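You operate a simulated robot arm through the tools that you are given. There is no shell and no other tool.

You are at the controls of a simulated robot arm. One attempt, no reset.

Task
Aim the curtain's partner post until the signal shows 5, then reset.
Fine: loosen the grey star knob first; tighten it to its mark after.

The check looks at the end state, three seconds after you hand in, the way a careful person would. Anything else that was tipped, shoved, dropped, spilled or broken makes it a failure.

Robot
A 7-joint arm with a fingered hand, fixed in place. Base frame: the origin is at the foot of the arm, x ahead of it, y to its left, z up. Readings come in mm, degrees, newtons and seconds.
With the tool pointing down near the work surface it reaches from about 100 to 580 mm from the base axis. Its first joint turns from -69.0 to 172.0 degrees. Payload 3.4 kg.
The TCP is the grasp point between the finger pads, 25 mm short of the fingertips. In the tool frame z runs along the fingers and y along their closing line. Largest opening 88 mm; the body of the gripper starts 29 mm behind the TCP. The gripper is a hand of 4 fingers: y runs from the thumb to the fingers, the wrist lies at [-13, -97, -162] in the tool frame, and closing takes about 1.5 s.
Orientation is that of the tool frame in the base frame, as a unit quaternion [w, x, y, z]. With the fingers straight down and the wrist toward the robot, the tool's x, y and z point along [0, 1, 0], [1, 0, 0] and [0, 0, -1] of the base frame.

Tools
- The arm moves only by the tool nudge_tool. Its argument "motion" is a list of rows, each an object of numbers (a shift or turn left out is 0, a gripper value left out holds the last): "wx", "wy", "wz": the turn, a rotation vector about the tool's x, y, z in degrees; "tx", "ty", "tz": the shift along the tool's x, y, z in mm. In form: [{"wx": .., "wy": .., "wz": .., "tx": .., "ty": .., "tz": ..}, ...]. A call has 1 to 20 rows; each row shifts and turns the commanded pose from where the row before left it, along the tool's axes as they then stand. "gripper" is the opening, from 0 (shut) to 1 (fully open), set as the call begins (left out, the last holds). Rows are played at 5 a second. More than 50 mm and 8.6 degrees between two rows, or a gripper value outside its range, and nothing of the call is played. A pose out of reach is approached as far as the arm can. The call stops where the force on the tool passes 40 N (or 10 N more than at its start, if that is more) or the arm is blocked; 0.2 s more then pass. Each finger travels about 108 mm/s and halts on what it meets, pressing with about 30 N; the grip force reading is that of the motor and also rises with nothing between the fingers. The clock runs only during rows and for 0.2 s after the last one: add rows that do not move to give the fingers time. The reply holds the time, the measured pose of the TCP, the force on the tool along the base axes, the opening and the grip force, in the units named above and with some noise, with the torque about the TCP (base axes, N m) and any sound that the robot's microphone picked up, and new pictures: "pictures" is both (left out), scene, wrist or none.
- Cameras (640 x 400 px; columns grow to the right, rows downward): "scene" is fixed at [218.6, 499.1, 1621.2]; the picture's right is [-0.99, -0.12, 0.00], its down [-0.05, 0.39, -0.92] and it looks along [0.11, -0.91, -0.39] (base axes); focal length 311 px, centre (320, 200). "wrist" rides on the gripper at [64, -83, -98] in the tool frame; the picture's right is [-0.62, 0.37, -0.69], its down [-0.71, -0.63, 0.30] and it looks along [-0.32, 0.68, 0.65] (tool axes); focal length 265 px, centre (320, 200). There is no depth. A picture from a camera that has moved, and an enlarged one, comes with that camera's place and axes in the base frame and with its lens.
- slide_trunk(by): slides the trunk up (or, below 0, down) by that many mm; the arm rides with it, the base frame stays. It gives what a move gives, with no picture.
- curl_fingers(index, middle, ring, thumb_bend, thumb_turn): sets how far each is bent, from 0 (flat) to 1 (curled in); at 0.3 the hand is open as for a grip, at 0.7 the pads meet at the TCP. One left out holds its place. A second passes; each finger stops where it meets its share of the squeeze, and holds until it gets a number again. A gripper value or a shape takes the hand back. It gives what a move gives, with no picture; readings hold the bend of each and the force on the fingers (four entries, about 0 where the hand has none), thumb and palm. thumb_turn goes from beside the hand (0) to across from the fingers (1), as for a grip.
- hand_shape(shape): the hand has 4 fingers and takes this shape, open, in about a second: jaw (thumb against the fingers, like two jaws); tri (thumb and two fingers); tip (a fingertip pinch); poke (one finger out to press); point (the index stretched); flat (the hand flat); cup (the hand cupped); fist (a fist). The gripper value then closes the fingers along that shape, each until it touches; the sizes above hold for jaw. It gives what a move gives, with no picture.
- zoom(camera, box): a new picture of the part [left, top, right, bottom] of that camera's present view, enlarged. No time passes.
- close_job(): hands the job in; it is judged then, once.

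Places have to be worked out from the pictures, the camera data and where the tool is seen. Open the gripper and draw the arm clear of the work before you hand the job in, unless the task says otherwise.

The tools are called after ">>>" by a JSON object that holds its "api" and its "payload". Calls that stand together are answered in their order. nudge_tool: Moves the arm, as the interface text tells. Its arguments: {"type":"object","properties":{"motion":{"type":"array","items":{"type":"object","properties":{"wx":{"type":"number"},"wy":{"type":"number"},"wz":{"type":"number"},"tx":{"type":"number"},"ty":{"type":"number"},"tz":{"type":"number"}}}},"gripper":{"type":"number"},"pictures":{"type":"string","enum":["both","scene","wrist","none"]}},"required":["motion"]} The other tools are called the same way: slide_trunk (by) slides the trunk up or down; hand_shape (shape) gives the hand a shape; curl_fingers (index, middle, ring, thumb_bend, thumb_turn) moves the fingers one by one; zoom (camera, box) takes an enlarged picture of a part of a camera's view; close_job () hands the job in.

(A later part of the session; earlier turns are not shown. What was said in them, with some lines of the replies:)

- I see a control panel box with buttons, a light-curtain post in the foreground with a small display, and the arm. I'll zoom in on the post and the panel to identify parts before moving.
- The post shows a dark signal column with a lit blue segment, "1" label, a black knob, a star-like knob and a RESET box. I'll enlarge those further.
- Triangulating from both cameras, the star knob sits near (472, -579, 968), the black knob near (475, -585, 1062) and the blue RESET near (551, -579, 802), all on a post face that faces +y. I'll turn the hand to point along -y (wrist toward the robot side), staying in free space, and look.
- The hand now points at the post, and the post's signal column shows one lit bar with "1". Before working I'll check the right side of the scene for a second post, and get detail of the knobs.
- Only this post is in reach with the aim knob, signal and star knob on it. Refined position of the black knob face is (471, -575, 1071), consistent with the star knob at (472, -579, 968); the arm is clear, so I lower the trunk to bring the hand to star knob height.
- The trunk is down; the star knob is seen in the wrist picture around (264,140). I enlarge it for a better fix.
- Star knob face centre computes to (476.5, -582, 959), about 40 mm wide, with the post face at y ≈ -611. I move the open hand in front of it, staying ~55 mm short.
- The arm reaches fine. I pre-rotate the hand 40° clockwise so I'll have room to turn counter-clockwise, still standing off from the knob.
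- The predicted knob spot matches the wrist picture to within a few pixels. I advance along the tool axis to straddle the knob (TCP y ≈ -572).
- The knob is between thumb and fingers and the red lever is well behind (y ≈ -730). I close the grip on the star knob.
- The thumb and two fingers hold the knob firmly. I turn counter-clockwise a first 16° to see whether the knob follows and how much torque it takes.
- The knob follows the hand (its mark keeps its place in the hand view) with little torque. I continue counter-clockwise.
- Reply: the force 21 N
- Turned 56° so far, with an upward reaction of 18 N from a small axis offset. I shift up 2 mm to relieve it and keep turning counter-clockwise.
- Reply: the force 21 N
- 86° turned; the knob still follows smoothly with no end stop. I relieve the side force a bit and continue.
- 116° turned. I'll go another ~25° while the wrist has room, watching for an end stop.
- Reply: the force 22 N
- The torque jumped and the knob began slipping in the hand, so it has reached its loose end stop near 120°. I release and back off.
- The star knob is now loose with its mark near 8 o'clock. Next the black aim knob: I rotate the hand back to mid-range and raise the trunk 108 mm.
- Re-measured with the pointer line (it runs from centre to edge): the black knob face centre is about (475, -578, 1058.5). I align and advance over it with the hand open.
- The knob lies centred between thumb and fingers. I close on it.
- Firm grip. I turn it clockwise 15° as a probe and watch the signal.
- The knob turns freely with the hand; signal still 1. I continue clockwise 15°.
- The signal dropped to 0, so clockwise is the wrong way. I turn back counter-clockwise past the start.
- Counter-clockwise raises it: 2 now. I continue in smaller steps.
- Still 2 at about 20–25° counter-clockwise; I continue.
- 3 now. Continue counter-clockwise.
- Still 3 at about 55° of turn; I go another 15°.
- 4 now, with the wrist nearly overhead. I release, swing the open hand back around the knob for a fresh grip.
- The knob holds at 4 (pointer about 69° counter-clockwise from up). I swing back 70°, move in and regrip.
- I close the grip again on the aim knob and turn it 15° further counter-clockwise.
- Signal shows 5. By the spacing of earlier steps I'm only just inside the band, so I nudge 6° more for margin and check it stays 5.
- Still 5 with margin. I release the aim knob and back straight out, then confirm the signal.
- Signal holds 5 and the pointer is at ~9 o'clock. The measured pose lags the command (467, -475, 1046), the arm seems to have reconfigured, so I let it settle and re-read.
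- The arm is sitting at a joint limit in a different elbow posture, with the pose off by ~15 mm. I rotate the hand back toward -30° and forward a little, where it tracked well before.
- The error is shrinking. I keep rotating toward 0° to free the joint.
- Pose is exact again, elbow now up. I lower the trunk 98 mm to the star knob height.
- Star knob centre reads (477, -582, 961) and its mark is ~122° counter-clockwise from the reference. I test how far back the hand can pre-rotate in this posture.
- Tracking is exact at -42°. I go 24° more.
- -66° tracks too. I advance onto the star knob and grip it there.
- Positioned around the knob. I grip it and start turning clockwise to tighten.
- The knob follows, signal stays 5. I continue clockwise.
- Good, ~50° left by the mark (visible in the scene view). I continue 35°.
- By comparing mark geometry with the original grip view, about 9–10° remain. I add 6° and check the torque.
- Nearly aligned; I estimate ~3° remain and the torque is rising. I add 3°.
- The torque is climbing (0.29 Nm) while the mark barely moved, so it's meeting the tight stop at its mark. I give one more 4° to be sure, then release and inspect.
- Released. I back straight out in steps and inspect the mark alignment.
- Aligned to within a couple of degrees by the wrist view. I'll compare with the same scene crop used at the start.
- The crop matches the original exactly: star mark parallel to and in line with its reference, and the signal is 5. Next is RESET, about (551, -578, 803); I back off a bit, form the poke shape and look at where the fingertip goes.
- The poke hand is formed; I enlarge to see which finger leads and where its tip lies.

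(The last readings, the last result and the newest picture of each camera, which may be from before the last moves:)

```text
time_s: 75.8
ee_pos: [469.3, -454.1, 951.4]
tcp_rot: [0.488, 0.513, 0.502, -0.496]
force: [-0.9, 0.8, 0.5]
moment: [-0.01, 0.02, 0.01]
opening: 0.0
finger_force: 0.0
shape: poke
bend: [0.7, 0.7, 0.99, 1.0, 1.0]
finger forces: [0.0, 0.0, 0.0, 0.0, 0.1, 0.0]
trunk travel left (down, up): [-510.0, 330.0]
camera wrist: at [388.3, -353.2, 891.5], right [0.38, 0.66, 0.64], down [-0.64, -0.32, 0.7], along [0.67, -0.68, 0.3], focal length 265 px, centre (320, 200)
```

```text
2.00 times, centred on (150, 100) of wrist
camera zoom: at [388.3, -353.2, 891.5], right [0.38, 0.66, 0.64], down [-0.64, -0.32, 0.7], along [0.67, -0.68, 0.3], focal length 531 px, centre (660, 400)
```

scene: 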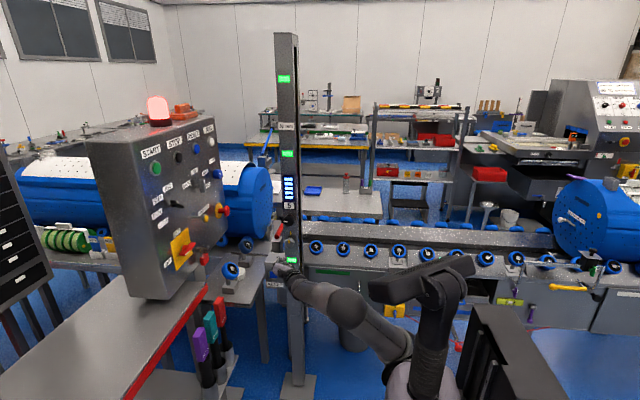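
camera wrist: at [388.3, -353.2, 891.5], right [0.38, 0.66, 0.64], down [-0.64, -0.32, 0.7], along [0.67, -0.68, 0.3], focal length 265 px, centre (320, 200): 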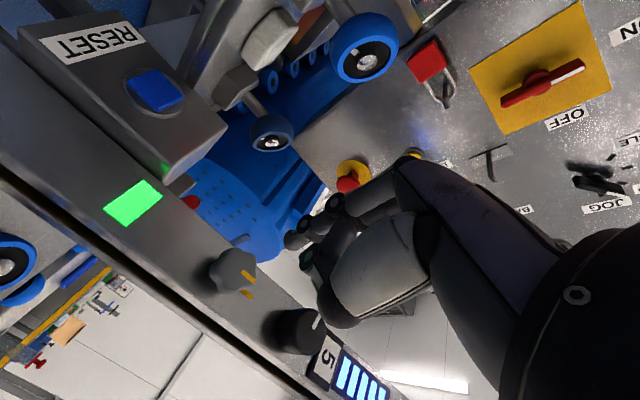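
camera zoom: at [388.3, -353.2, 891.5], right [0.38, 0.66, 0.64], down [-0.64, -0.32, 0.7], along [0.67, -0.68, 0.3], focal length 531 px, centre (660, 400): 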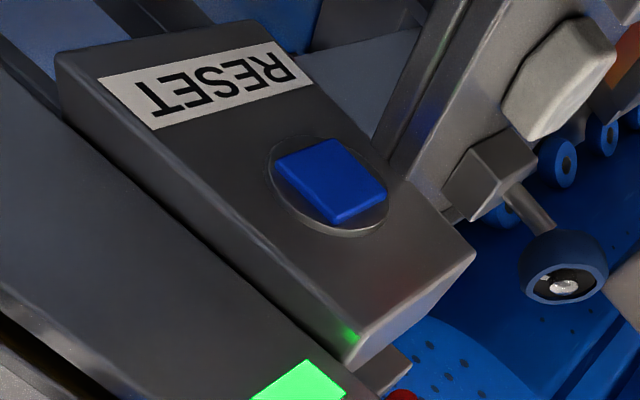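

The poke fingertip sits about on the tool axis, 25 mm beyond the TCP. The RESET box face is at y ≈ -592 (x 500–595, top z ≈ 860), the button centre ≈ (552, -578, 802), and a table edge lies at x ≈ 590, z ≈ 792, so I'll come in yawed 20° from the -x side. First, lower the trunk 155 mm in the clear area.

>>> {"api": "slide_trunk", "payload": {"by": -155}}

>>> {"api": "nudge_tool", "payload": {"motion": [{"wx": -5}, {"wx": -5}, {"wx": -5}, {"wx": -5}, {}, {}]}}

```text
time_s: 77.6
ee_pos: [469.1, -454.6, 796.9]
tcp_rot: [0.486, 0.514, 0.503, -0.497]
force: [-1.1, 0.2, -0.1]
moment: [0.01, 0.02, 0.01]
opening: 0.0
finger_force: 0.0
shape: poke
bend: [0.7, 0.7, 0.99, 1.0, 1.0]
finger forces: [0.1, 0.0, 0.0, 0.0, 0.0, 0.0]
trunk travel left (down, up): [-355.0, 485.0]
```

```text
time_s: 79.0
ee_pos: [475.4, -443.4, 805.3]
tcp_rot: [0.579, 0.406, 0.578, -0.406]
force: [-0.1, 0.1, -1.0]
moment: [0.02, 0.0, 0.01]
opening: 0.2
finger_force: 0.0
shape: poke
bend: [0.7, 0.7, 0.99, 1.0, 1.0]
finger forces: [0.1, 0.0, 0.0, 0.0, 0.0, 0.0]
trunk travel left (down, up): [-355.0, 485.0]
camera wrist: at [363.0, -381.4, 741.8], right [0.11, 0.78, 0.62], down [-0.49, -0.5, 0.71], along [0.87, -0.38, 0.32], focal length 265 px, centre (320, 200)
```

scene: 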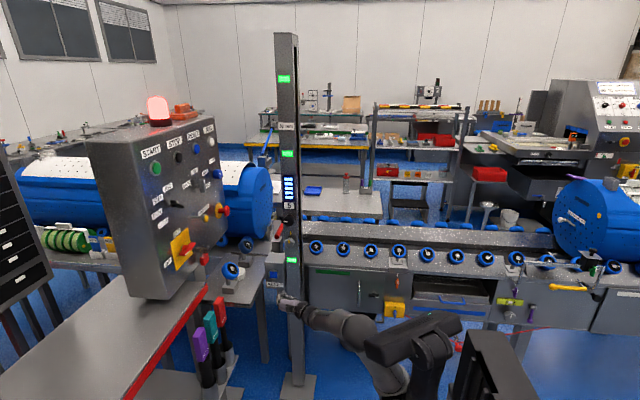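
wrist: 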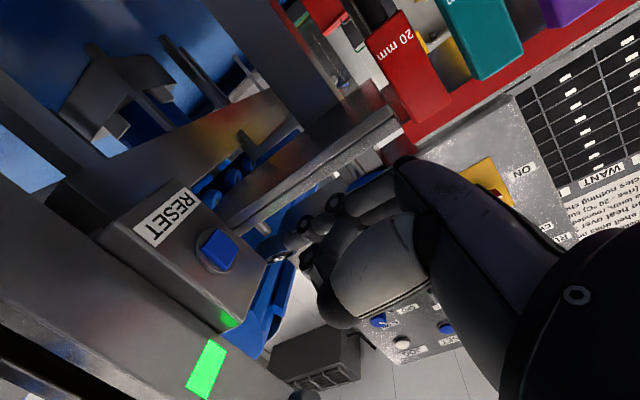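

Pose tracks exactly now with the 20° yaw. I enlarge the button in this view to refine its position before approaching.

>>> {"api": "zoom", "payload": {"camera": "wrist", "box": [100, 160, 340, 340]}}

>>> {"api": "zoom", "payload": {"camera": "scene", "box": [240, 240, 340, 340]}}

```text
2.22 times, centred on (220, 250) of wrist
camera zoom: at [363.0, -381.4, 741.8], right [0.11, 0.78, 0.62], down [-0.49, -0.5, 0.71], along [0.87, -0.38, 0.32], focal length 590 px, centre (542, 89)
```

zoom: 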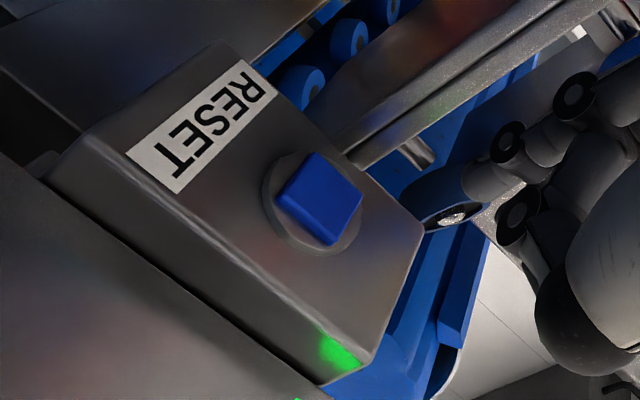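

```text
4.00 times, centred on (290, 290) of scene
camera zoom: at [218.6, 499.1, 1621.2], right [-0.99, -0.12, 0.0], down [-0.05, 0.39, -0.92], along [0.11, -0.91, -0.39], focal length 1243 px, centre (440, -160)
```

zoom: 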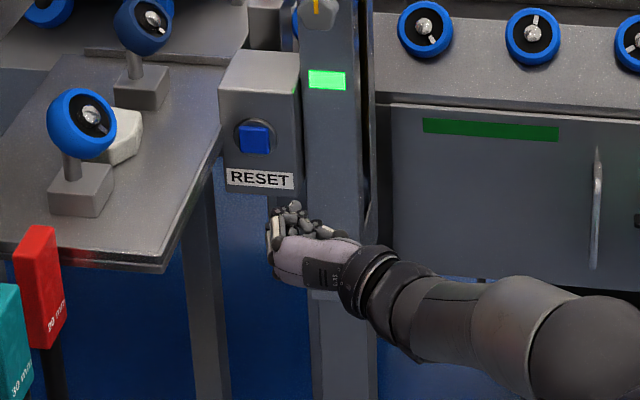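

Two-view wrist triangulation puts the button face at about (553.5, -580, 800). Bend readings suggest two fingers lead, so I curl the middle finger fully in and check only the index sticks out.

>>> {"api": "curl_fingers", "payload": {"middle": 1.0}}

>>> {"api": "zoom", "payload": {"camera": "wrist", "box": [240, 160, 440, 340]}}

>>> {"api": "zoom", "payload": {"camera": "scene", "box": [280, 280, 340, 330]}}

```text
time_s: 80.0
ee_pos: [474.9, -443.7, 806.0]
tcp_rot: [0.58, 0.406, 0.579, -0.405]
force: [0.6, 0.4, -0.1]
moment: [0.03, -0.01, 0.02]
opening: 22.9
finger_force: 0.0
shape: fingers
bend: [0.7, 1.0, 0.99, 1.0, 1.0]
finger forces: [0.1, 0.0, 0.0, 0.0, 0.1, 0.0]
trunk travel left (down, up): [-355.0, 485.0]
```

```text
2.22 times, centred on (340, 250) of wrist
camera zoom: at [363.1, -381.3, 741.8], right [0.11, 0.78, 0.62], down [-0.49, -0.5, 0.71], along [0.87, -0.38, 0.32], focal length 590 px, centre (276, 89)
```

zoom: 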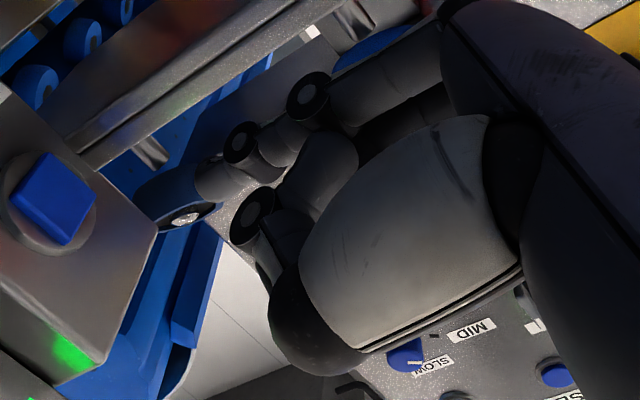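

```text
8.00 times, centred on (310, 305) of scene
camera zoom: at [218.6, 499.1, 1621.2], right [-0.99, -0.12, 0.0], down [-0.05, 0.39, -0.92], along [0.11, -0.91, -0.39], focal length 2486 px, centre (400, -640)
```

zoom: 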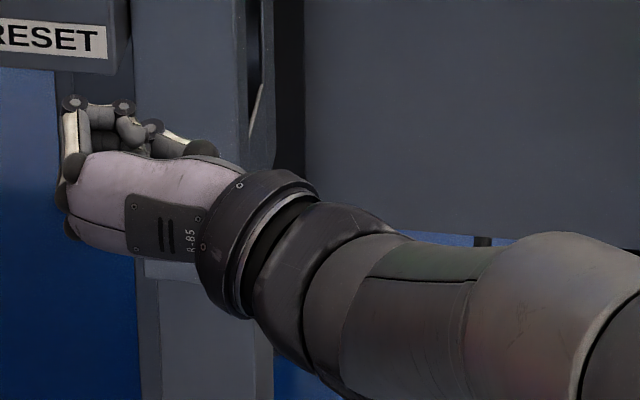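

Only the index leads now; its tip solves to about 8 mm to tool +x and 25 mm ahead of the TCP. I shift sideways and advance to about 15 mm short of the button.

>>> {"api": "nudge_tool", "payload": {"motion": [{"ty": 27, "tx": -2.5}, {"tz": 25}, {"tz": 25}, {"tz": 25}, {"tz": 20}, {"tz": 15}, {}, {}]}}

>>> {"api": "zoom", "payload": {"camera": "wrist", "box": [180, 140, 380, 320]}}

>>> {"api": "zoom", "payload": {"camera": "scene", "box": [250, 240, 330, 310]}}

```text
time_s: 81.8
ee_pos: [539.3, -538.4, 810.2]
tcp_rot: [0.58, 0.405, 0.579, -0.405]
force: [0.9, 0.6, -0.2]
moment: [0.02, 0.02, 0.02]
opening: 22.7
finger_force: 0.0
shape: fingers
bend: [0.7, 1.0, 0.99, 1.0, 1.0]
finger forces: [0.1, 0.0, 0.0, 0.0, 0.0, 0.0]
trunk travel left (down, up): [-355.0, 485.0]
camera wrist: at [426.5, -475.4, 744.9], right [0.11, 0.78, 0.62], down [-0.49, -0.5, 0.71], along [0.87, -0.38, 0.32], focal length 265 px, centre (320, 200)
```

scene: 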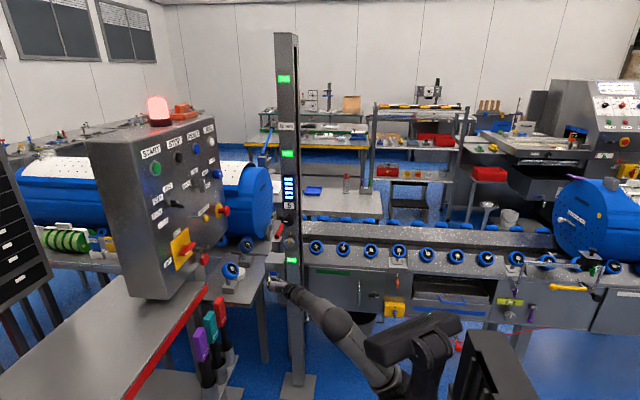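
wrist: 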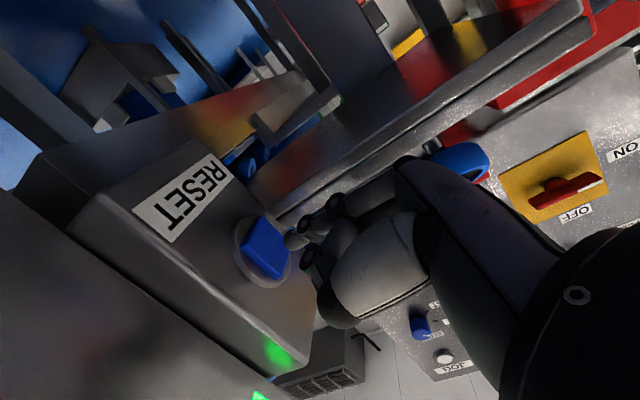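

```text
2.22 times, centred on (280, 230) of wrist
camera zoom: at [426.5, -475.4, 744.9], right [0.11, 0.78, 0.62], down [-0.49, -0.5, 0.71], along [0.87, -0.38, 0.32], focal length 590 px, centre (409, 133)
```

zoom: 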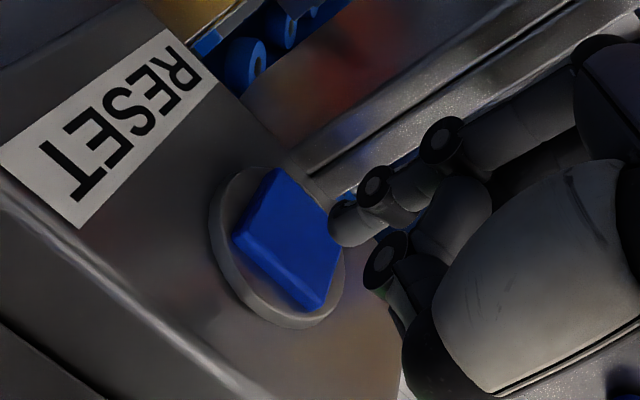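

```text
5.71 times, centred on (290, 275) of scene
camera zoom: at [218.6, 499.1, 1621.2], right [-0.99, -0.12, 0.0], down [-0.05, 0.39, -0.92], along [0.11, -0.91, -0.39], focal length 1776 px, centre (491, -229)
```

zoom: 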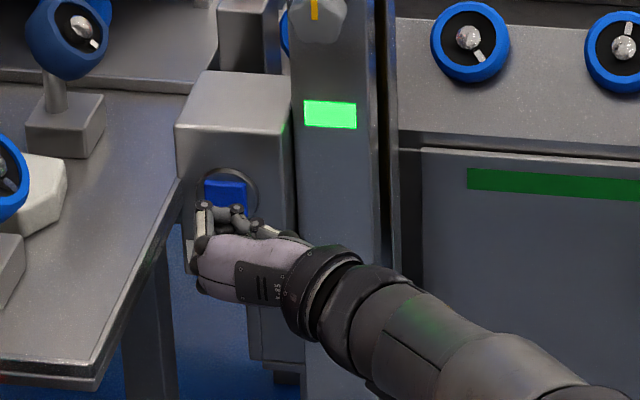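

The tip is ~18 mm short and lined up with the middle of the blue button. I advance in small steps toward contact.

>>> {"api": "nudge_tool", "payload": {"motion": [{"tz": 5}, {"tz": 4}, {"tz": 3}, {"tz": 2}, {}], "pictures": "wrist"}}

>>> {"api": "zoom", "payload": {"camera": "wrist", "box": [180, 140, 380, 320]}}

```text
time_s: 83.0
ee_pos: [541.5, -551.5, 808.4]
tcp_rot: [0.579, 0.406, 0.579, -0.406]
force: [-1.0, -0.3, 0.0]
moment: [-0.01, -0.01, 0.01]
opening: 22.6
finger_force: 0.1
shape: fingers
bend: [0.7, 1.0, 0.99, 1.0, 1.0]
finger forces: [0.0, 0.1, 0.0, 0.0, 0.0, 0.0]
trunk travel left (down, up): [-355.0, 485.0]
camera wrist: at [430.7, -488.6, 744.9], right [0.11, 0.78, 0.62], down [-0.49, -0.5, 0.71], along [0.87, -0.38, 0.32], focal length 265 px, centre (320, 200)
```

wrist: 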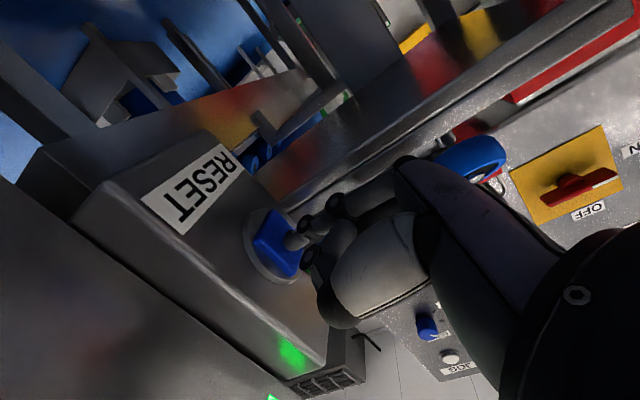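

```text
2.22 times, centred on (280, 230) of wrist
camera zoom: at [430.7, -488.6, 744.9], right [0.11, 0.78, 0.62], down [-0.49, -0.5, 0.71], along [0.87, -0.38, 0.32], focal length 590 px, centre (409, 133)
```

zoom: 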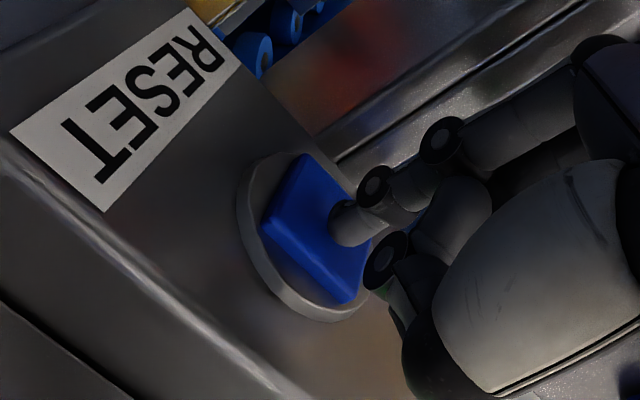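

Almost touching, centred on the button. I press forward in 2 mm steps and watch the force and sound.

>>> {"api": "nudge_tool", "payload": {"motion": [{"tz": 2}, {"tz": 2}, {"tz": 2}, {"tz": 2}, {}], "pictures": "wrist"}}

>>> {"api": "zoom", "payload": {"camera": "wrist", "box": [180, 140, 380, 320]}}

>>> {"api": "zoom", "payload": {"camera": "scene", "box": [256, 160, 336, 300]}}

```text
time_s: 84.2
ee_pos: [544.7, -557.8, 808.9]
tcp_rot: [0.58, 0.406, 0.579, -0.405]
force: [-1.1, 5.0, -0.4]
moment: [0.03, 0.0, 0.02]
opening: 22.0
finger_force: 1.5
shape: fingers
bend: [0.7, 1.0, 0.99, 1.0, 1.0]
finger forces: [4.9, 0.0, 0.1, 0.0, 0.0, 0.0]
trunk travel left (down, up): [-355.0, 485.0]
heard: click
camera wrist: at [433.4, -495.5, 744.3], right [0.11, 0.78, 0.62], down [-0.49, -0.5, 0.71], along [0.87, -0.38, 0.32], focal length 265 px, centre (320, 200)
```

wrist: 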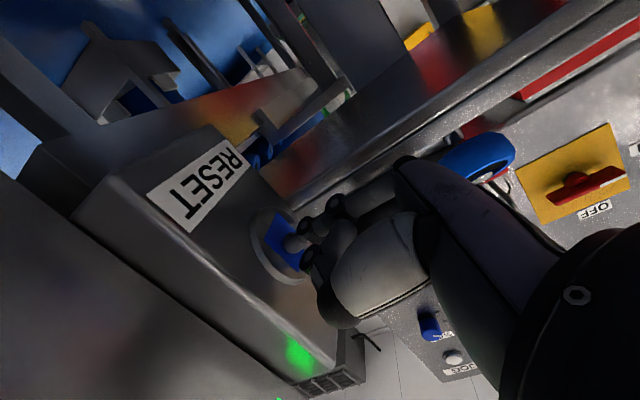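

```text
2.22 times, centred on (280, 230) of wrist
camera zoom: at [433.4, -495.5, 744.3], right [0.11, 0.78, 0.62], down [-0.49, -0.5, 0.71], along [0.87, -0.38, 0.32], focal length 590 px, centre (409, 133)
```

zoom: 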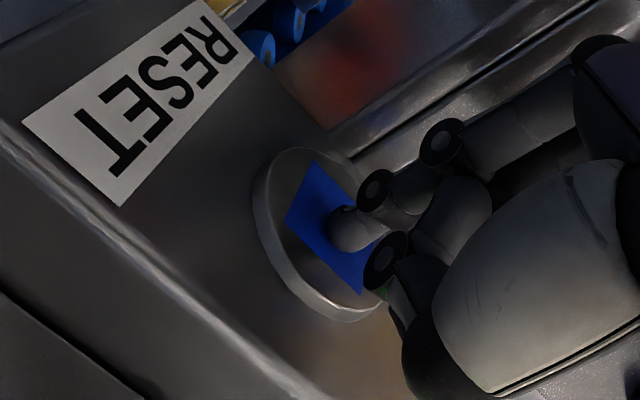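

```text
2.86 times, centred on (296, 230) of scene
camera zoom: at [218.6, 499.1, 1621.2], right [-0.99, -0.12, 0.0], down [-0.05, 0.39, -0.92], along [0.11, -0.91, -0.39], focal length 888 px, centre (389, 114)
```

zoom: 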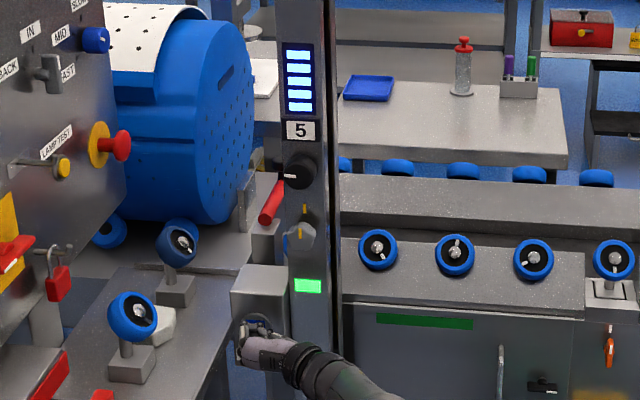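

Click heard and the button is flush in. I back straight off the same way to release it, then look for the result.

>>> {"api": "nudge_tool", "payload": {"motion": [{}, {}, {"tz": -4}, {"tz": -10}, {"tz": -20}, {"tz": -30}, {"tz": -30}, {}, {}]}}

>>> {"api": "zoom", "payload": {"camera": "scene", "box": [256, 160, 336, 300]}}

>>> {"api": "zoom", "payload": {"camera": "wrist", "box": [100, 140, 340, 320]}}

```text
time_s: 86.2
ee_pos: [512.8, -471.5, 809.6]
tcp_rot: [0.58, 0.406, 0.579, -0.405]
force: [1.5, 0.5, -1.3]
moment: [0.02, 0.03, -0.03]
opening: 22.8
finger_force: 0.0
shape: fingers
bend: [0.7, 1.0, 0.99, 1.0, 1.0]
finger forces: [0.0, 0.1, 0.0, 0.1, 0.0, 0.0]
trunk travel left (down, up): [-355.0, 485.0]
camera wrist: at [400.1, -408.5, 745.5], right [0.11, 0.78, 0.62], down [-0.49, -0.5, 0.71], along [0.87, -0.38, 0.32], focal length 265 px, centre (320, 200)
```

scene: 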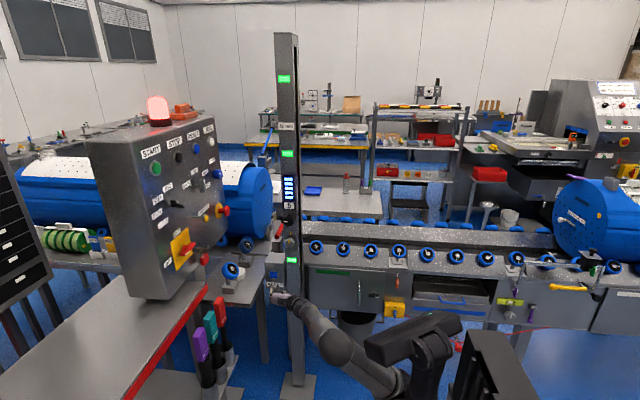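
wrist: 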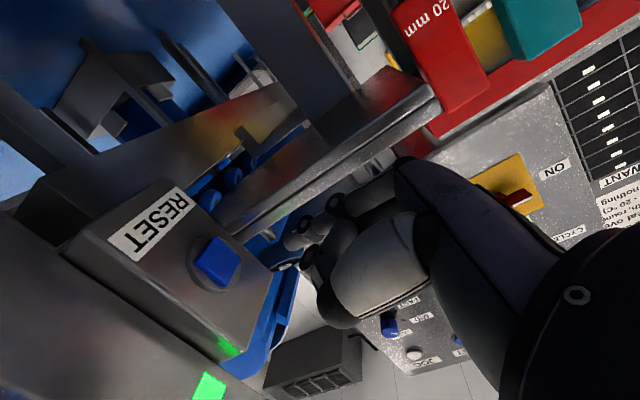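

```text
2.86 times, centred on (296, 230) of scene
camera zoom: at [218.6, 499.1, 1621.2], right [-0.99, -0.12, 0.0], down [-0.05, 0.39, -0.92], along [0.11, -0.91, -0.39], focal length 888 px, centre (389, 114)
```

zoom: 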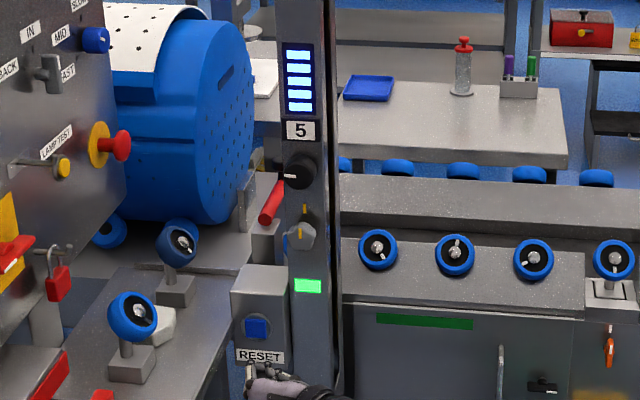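

```text
2.22 times, centred on (220, 230) of wrist
camera zoom: at [400.1, -408.5, 745.5], right [0.11, 0.78, 0.62], down [-0.49, -0.5, 0.71], along [0.87, -0.38, 0.32], focal length 590 px, centre (542, 133)
```

zoom: 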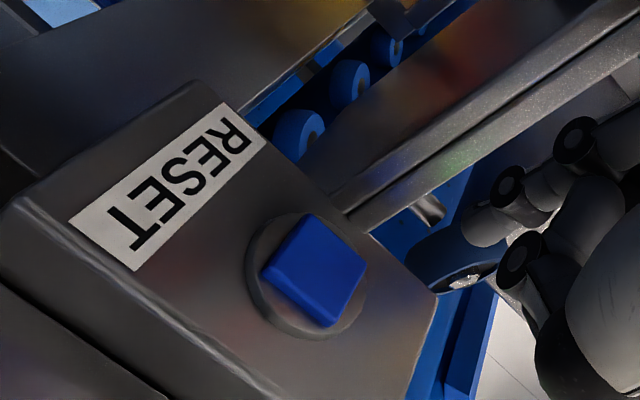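

The button popped back out and the signal stays 5. I check the beacon, the panel and the star mark for any remaining fault indication.

>>> {"api": "zoom", "payload": {"camera": "scene", "box": [80, 80, 240, 200]}}

>>> {"api": "zoom", "payload": {"camera": "scene", "box": [260, 30, 320, 130]}}

>>> {"api": "zoom", "payload": {"camera": "scene", "box": [280, 225, 300, 250]}}

>>> {"api": "zoom", "payload": {"camera": "scene", "box": [260, 120, 320, 220]}}

```text
3.33 times, centred on (160, 140) of scene
camera zoom: at [218.6, 499.1, 1621.2], right [-0.99, -0.12, 0.0], down [-0.05, 0.39, -0.92], along [0.11, -0.91, -0.39], focal length 1036 px, centre (853, 400)
```

zoom: 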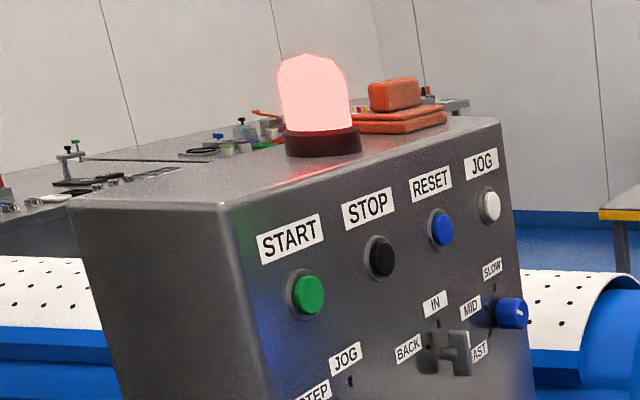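

```text
4.00 times, centred on (290, 80) of scene
camera zoom: at [218.6, 499.1, 1621.2], right [-0.99, -0.12, 0.0], down [-0.05, 0.39, -0.92], along [0.11, -0.91, -0.39], focal length 1243 px, centre (440, 680)
```

zoom: 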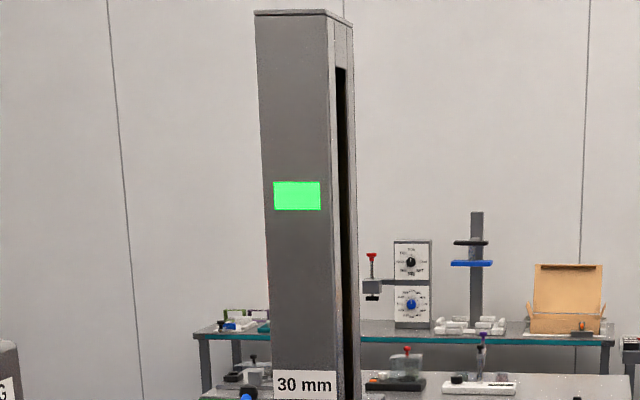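

```text
16.00 times, centred on (290, 238) of scene
camera zoom: at [218.6, 499.1, 1621.2], right [-0.99, -0.12, 0.0], down [-0.05, 0.39, -0.92], along [0.11, -0.91, -0.39], focal length 4973 px, centre (800, -400)
```

zoom: 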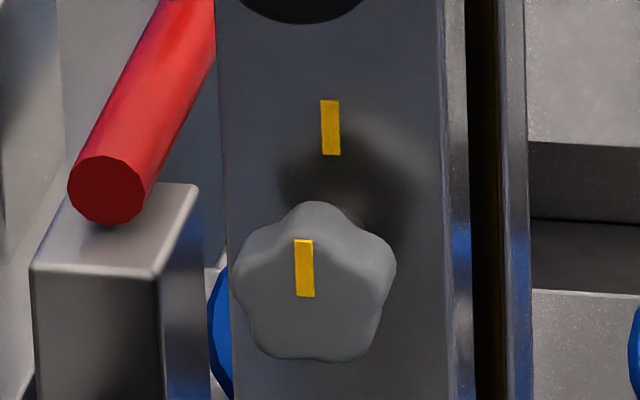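

```text
4.00 times, centred on (290, 170) of scene
camera zoom: at [218.6, 499.1, 1621.2], right [-0.99, -0.12, 0.0], down [-0.05, 0.39, -0.92], along [0.11, -0.91, -0.39], focal length 1243 px, centre (440, 320)
```

zoom: 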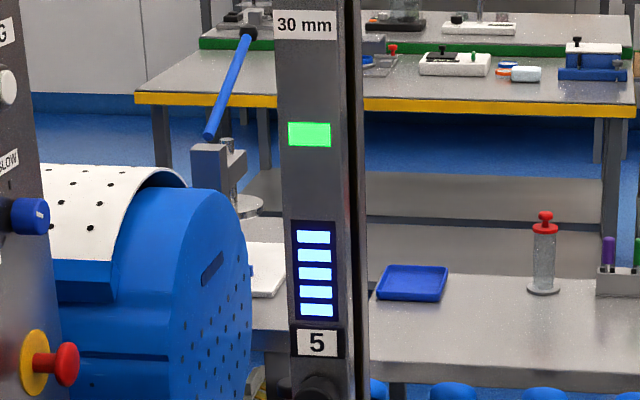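

Signal 5, star mark on its reference, RESET pressed and released; the red beacon is the machine panel's and was lit from the start. I now withdraw the arm sideways and back, away from the post and table.

>>> {"api": "nudge_tool", "payload": {"motion": [{"ty": -20, "tz": -5}, {"ty": -20, "tz": -5}, {"ty": -20, "tz": -10}, {"ty": -20, "tz": -10}, {"ty": -20, "tz": -10}, {"ty": -20, "tz": -10}, {}, {}]}}

```text
time_s: 88.0
ee_pos: [383.4, -463.5, 807.5]
tcp_rot: [0.58, 0.405, 0.579, -0.406]
force: [0.4, 0.0, 0.0]
moment: [0.04, 0.02, 0.0]
opening: 22.6
finger_force: 0.1
shape: fingers
bend: [0.7, 1.0, 0.99, 1.0, 1.0]
finger forces: [0.0, 0.0, 0.0, 0.0, 0.0, 0.0]
trunk travel left (down, up): [-355.0, 485.0]
camera wrist: at [271.7, -402.2, 743.4], right [0.11, 0.78, 0.62], down [-0.49, -0.5, 0.71], along [0.87, -0.38, 0.32], focal length 265 px, centre (320, 200)
```

scene: 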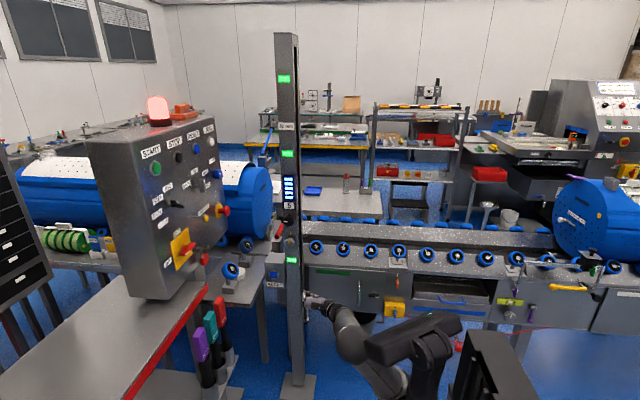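
wrist: 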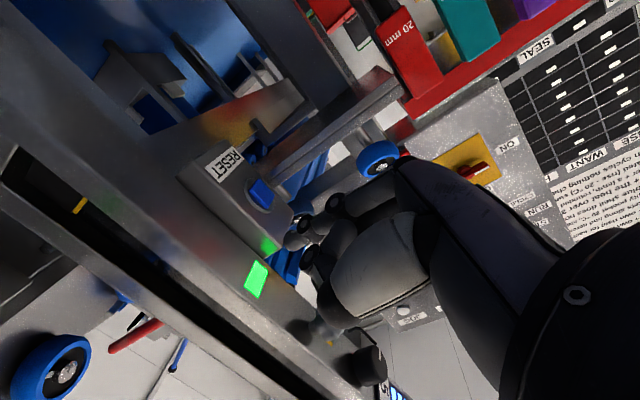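

Clear of the post. I glance at the placard and at the post's slot side in this view in case they carry a relevant indication.

>>> {"api": "zoom", "payload": {"camera": "wrist", "box": [480, 30, 640, 250]}}

>>> {"api": "zoom", "payload": {"camera": "wrist", "box": [0, 130, 300, 330]}}

>>> {"api": "zoom", "payload": {"camera": "wrist", "box": [280, 280, 420, 400]}}

```text
1.82 times, centred on (560, 140) of wrist
camera zoom: at [271.7, -402.2, 743.4], right [0.11, 0.78, 0.62], down [-0.49, -0.5, 0.71], along [0.87, -0.38, 0.32], focal length 483 px, centre (-116, 309)
```

zoom: 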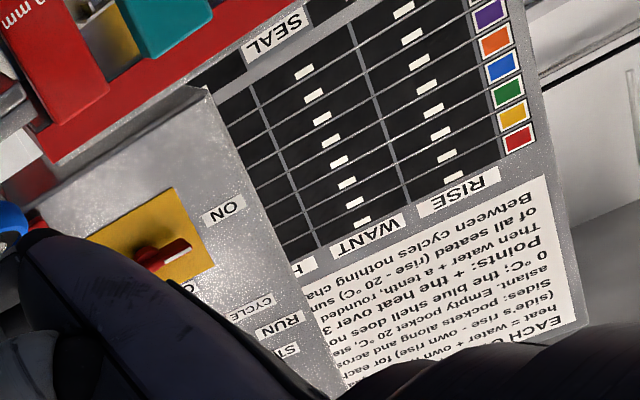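

```text
2.00 times, centred on (150, 230) of wrist
camera zoom: at [271.7, -402.2, 743.4], right [0.11, 0.78, 0.62], down [-0.49, -0.5, 0.71], along [0.87, -0.38, 0.32], focal length 531 px, centre (660, 140)
```

zoom: 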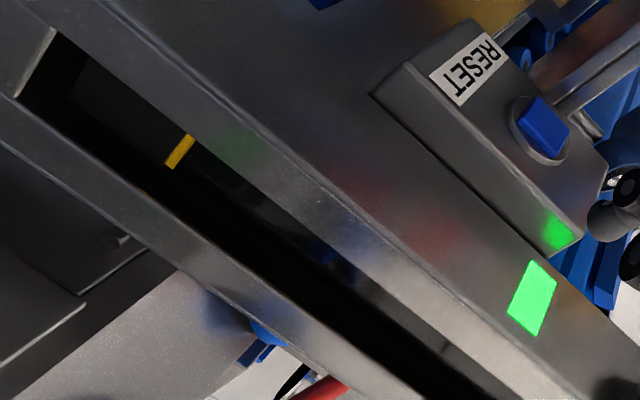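

```text
3.33 times, centred on (350, 340) of wrist
camera zoom: at [271.7, -402.2, 743.4], right [0.11, 0.78, 0.62], down [-0.49, -0.5, 0.71], along [0.87, -0.38, 0.32], focal length 885 px, centre (220, -267)
```

zoom: 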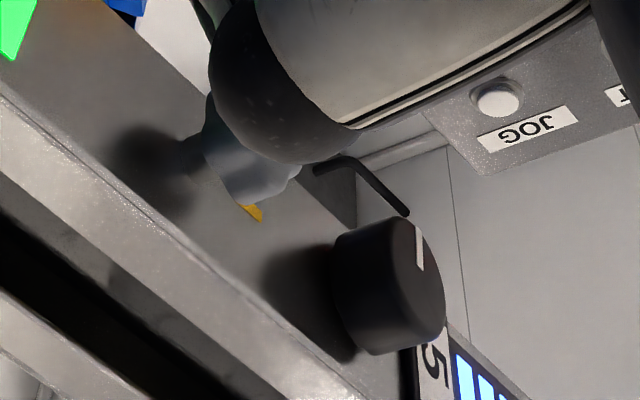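

Those are unrelated to this job. I open the hand in the clear, then back off a little more and verify everything once more.

>>> {"api": "hand_shape", "payload": {"shape": "jaw"}}

>>> {"api": "nudge_tool", "payload": {"motion": [{"ty": -20, "tz": -10}, {"ty": -20, "tz": -10}, {"ty": -20}, {}, {}, {}], "gripper": 1}}

>>> {"api": "zoom", "payload": {"camera": "scene", "box": [256, 160, 336, 300]}}

>>> {"api": "zoom", "payload": {"camera": "scene", "box": [280, 225, 300, 250]}}

```text
time_s: 88.9
ee_pos: [383.3, -465.7, 807.8]
tcp_rot: [0.579, 0.406, 0.579, -0.405]
force: [-0.4, -0.6, 0.0]
moment: [0.03, 0.04, 0.0]
opening: 87.6
finger_force: 0.0
shape: jaw
bend: [0.3, 0.3, 0.3, 0.3, 0.98]
finger forces: [0.0, 0.1, 0.0, 0.0, 0.1, 0.0]
trunk travel left (down, up): [-355.0, 485.0]
```

```text
time_s: 90.3
ee_pos: [321.1, -465.4, 808.4]
tcp_rot: [0.579, 0.406, 0.579, -0.406]
force: [0.2, 0.4, 0.2]
moment: [-0.03, -0.02, 0.01]
opening: 88.0
finger_force: 0.1
shape: jaw
bend: [0.3, 0.3, 0.3, 0.3, 0.98]
finger forces: [0.0, 0.0, 0.0, 0.0, 0.0, 0.0]
trunk travel left (down, up): [-355.0, 485.0]
camera wrist: at [209.3, -403.0, 743.3], right [0.11, 0.78, 0.62], down [-0.49, -0.5, 0.71], along [0.87, -0.38, 0.32], focal length 265 px, centre (320, 200)
```

scene: 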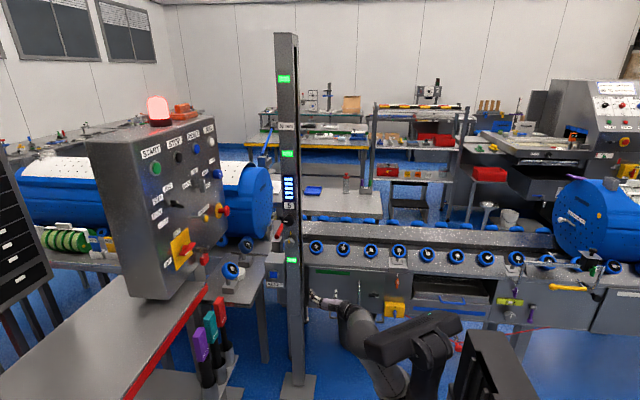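
wrist: 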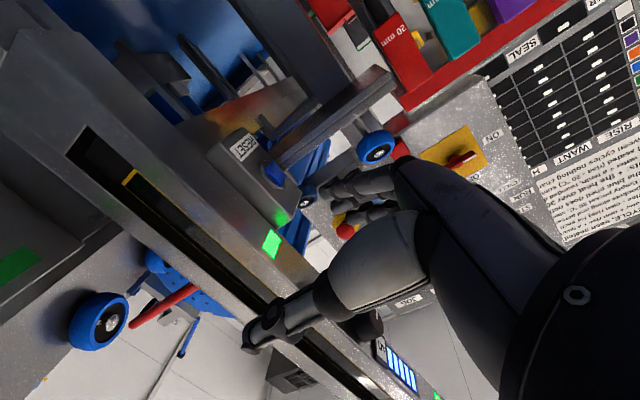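

```text
2.86 times, centred on (296, 230) of scene
camera zoom: at [218.6, 499.1, 1621.2], right [-0.99, -0.12, 0.0], down [-0.05, 0.39, -0.92], along [0.11, -0.91, -0.39], focal length 888 px, centre (389, 114)
```

zoom: 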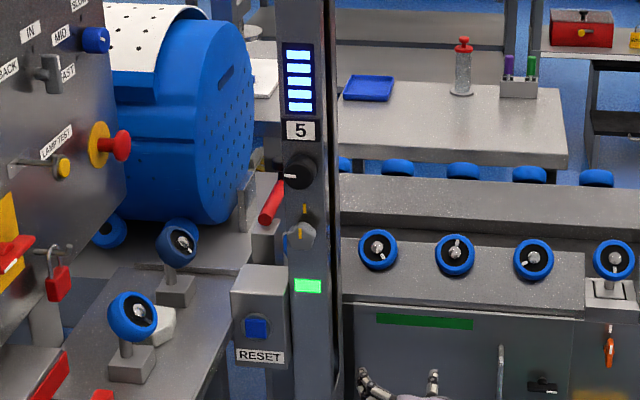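

```text
16.00 times, centred on (290, 238) of scene
camera zoom: at [218.6, 499.1, 1621.2], right [-0.99, -0.12, 0.0], down [-0.05, 0.39, -0.92], along [0.11, -0.91, -0.39], focal length 4973 px, centre (800, -400)
```

zoom: 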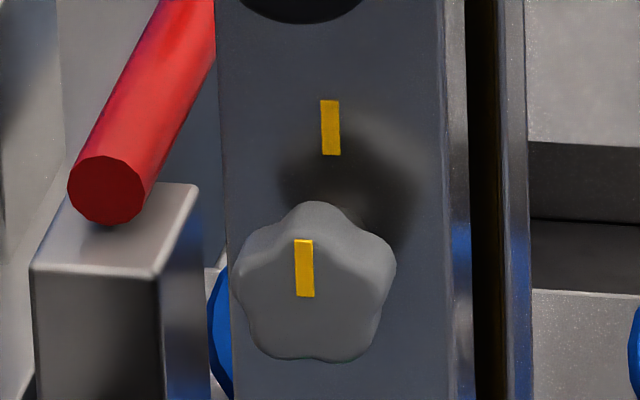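

Everything holds: the signal shows 5, the star knob mark is in line with its reference, RESET was pressed (click) and released, nothing else was touched, and the open hand is clear of the work. I hand the job in.

>>> {"api": "close_job", "payload": {}}

```text
The job is handed in.
```

I finished the job and handed it in. The post's signal shows 5, the star knob is tightened back on its mark, and RESET has been pressed.

- **Star knob:** I turned it about 120° counter-clockwise to its loose stop. I tightened it again after aiming; its mark lines up with the reference exactly as at the start.
- **Aim knob:** Turning it about 90° counter-clockwise took the signal from 1 to 5. It stayed at 5 after I let go and while I tightened the star knob.
- **Reset:** I pressed the blue RESET button on the box beside the post. It clicked, went in and came back out when I let go.

The red beacon on the machine's control panel was lit at the start and still is. I took "reset" to mean the button beside the post, so I didn't press the panel's own RESET.

I saw nothing else moved or knocked. The hand is open and clear of the post.
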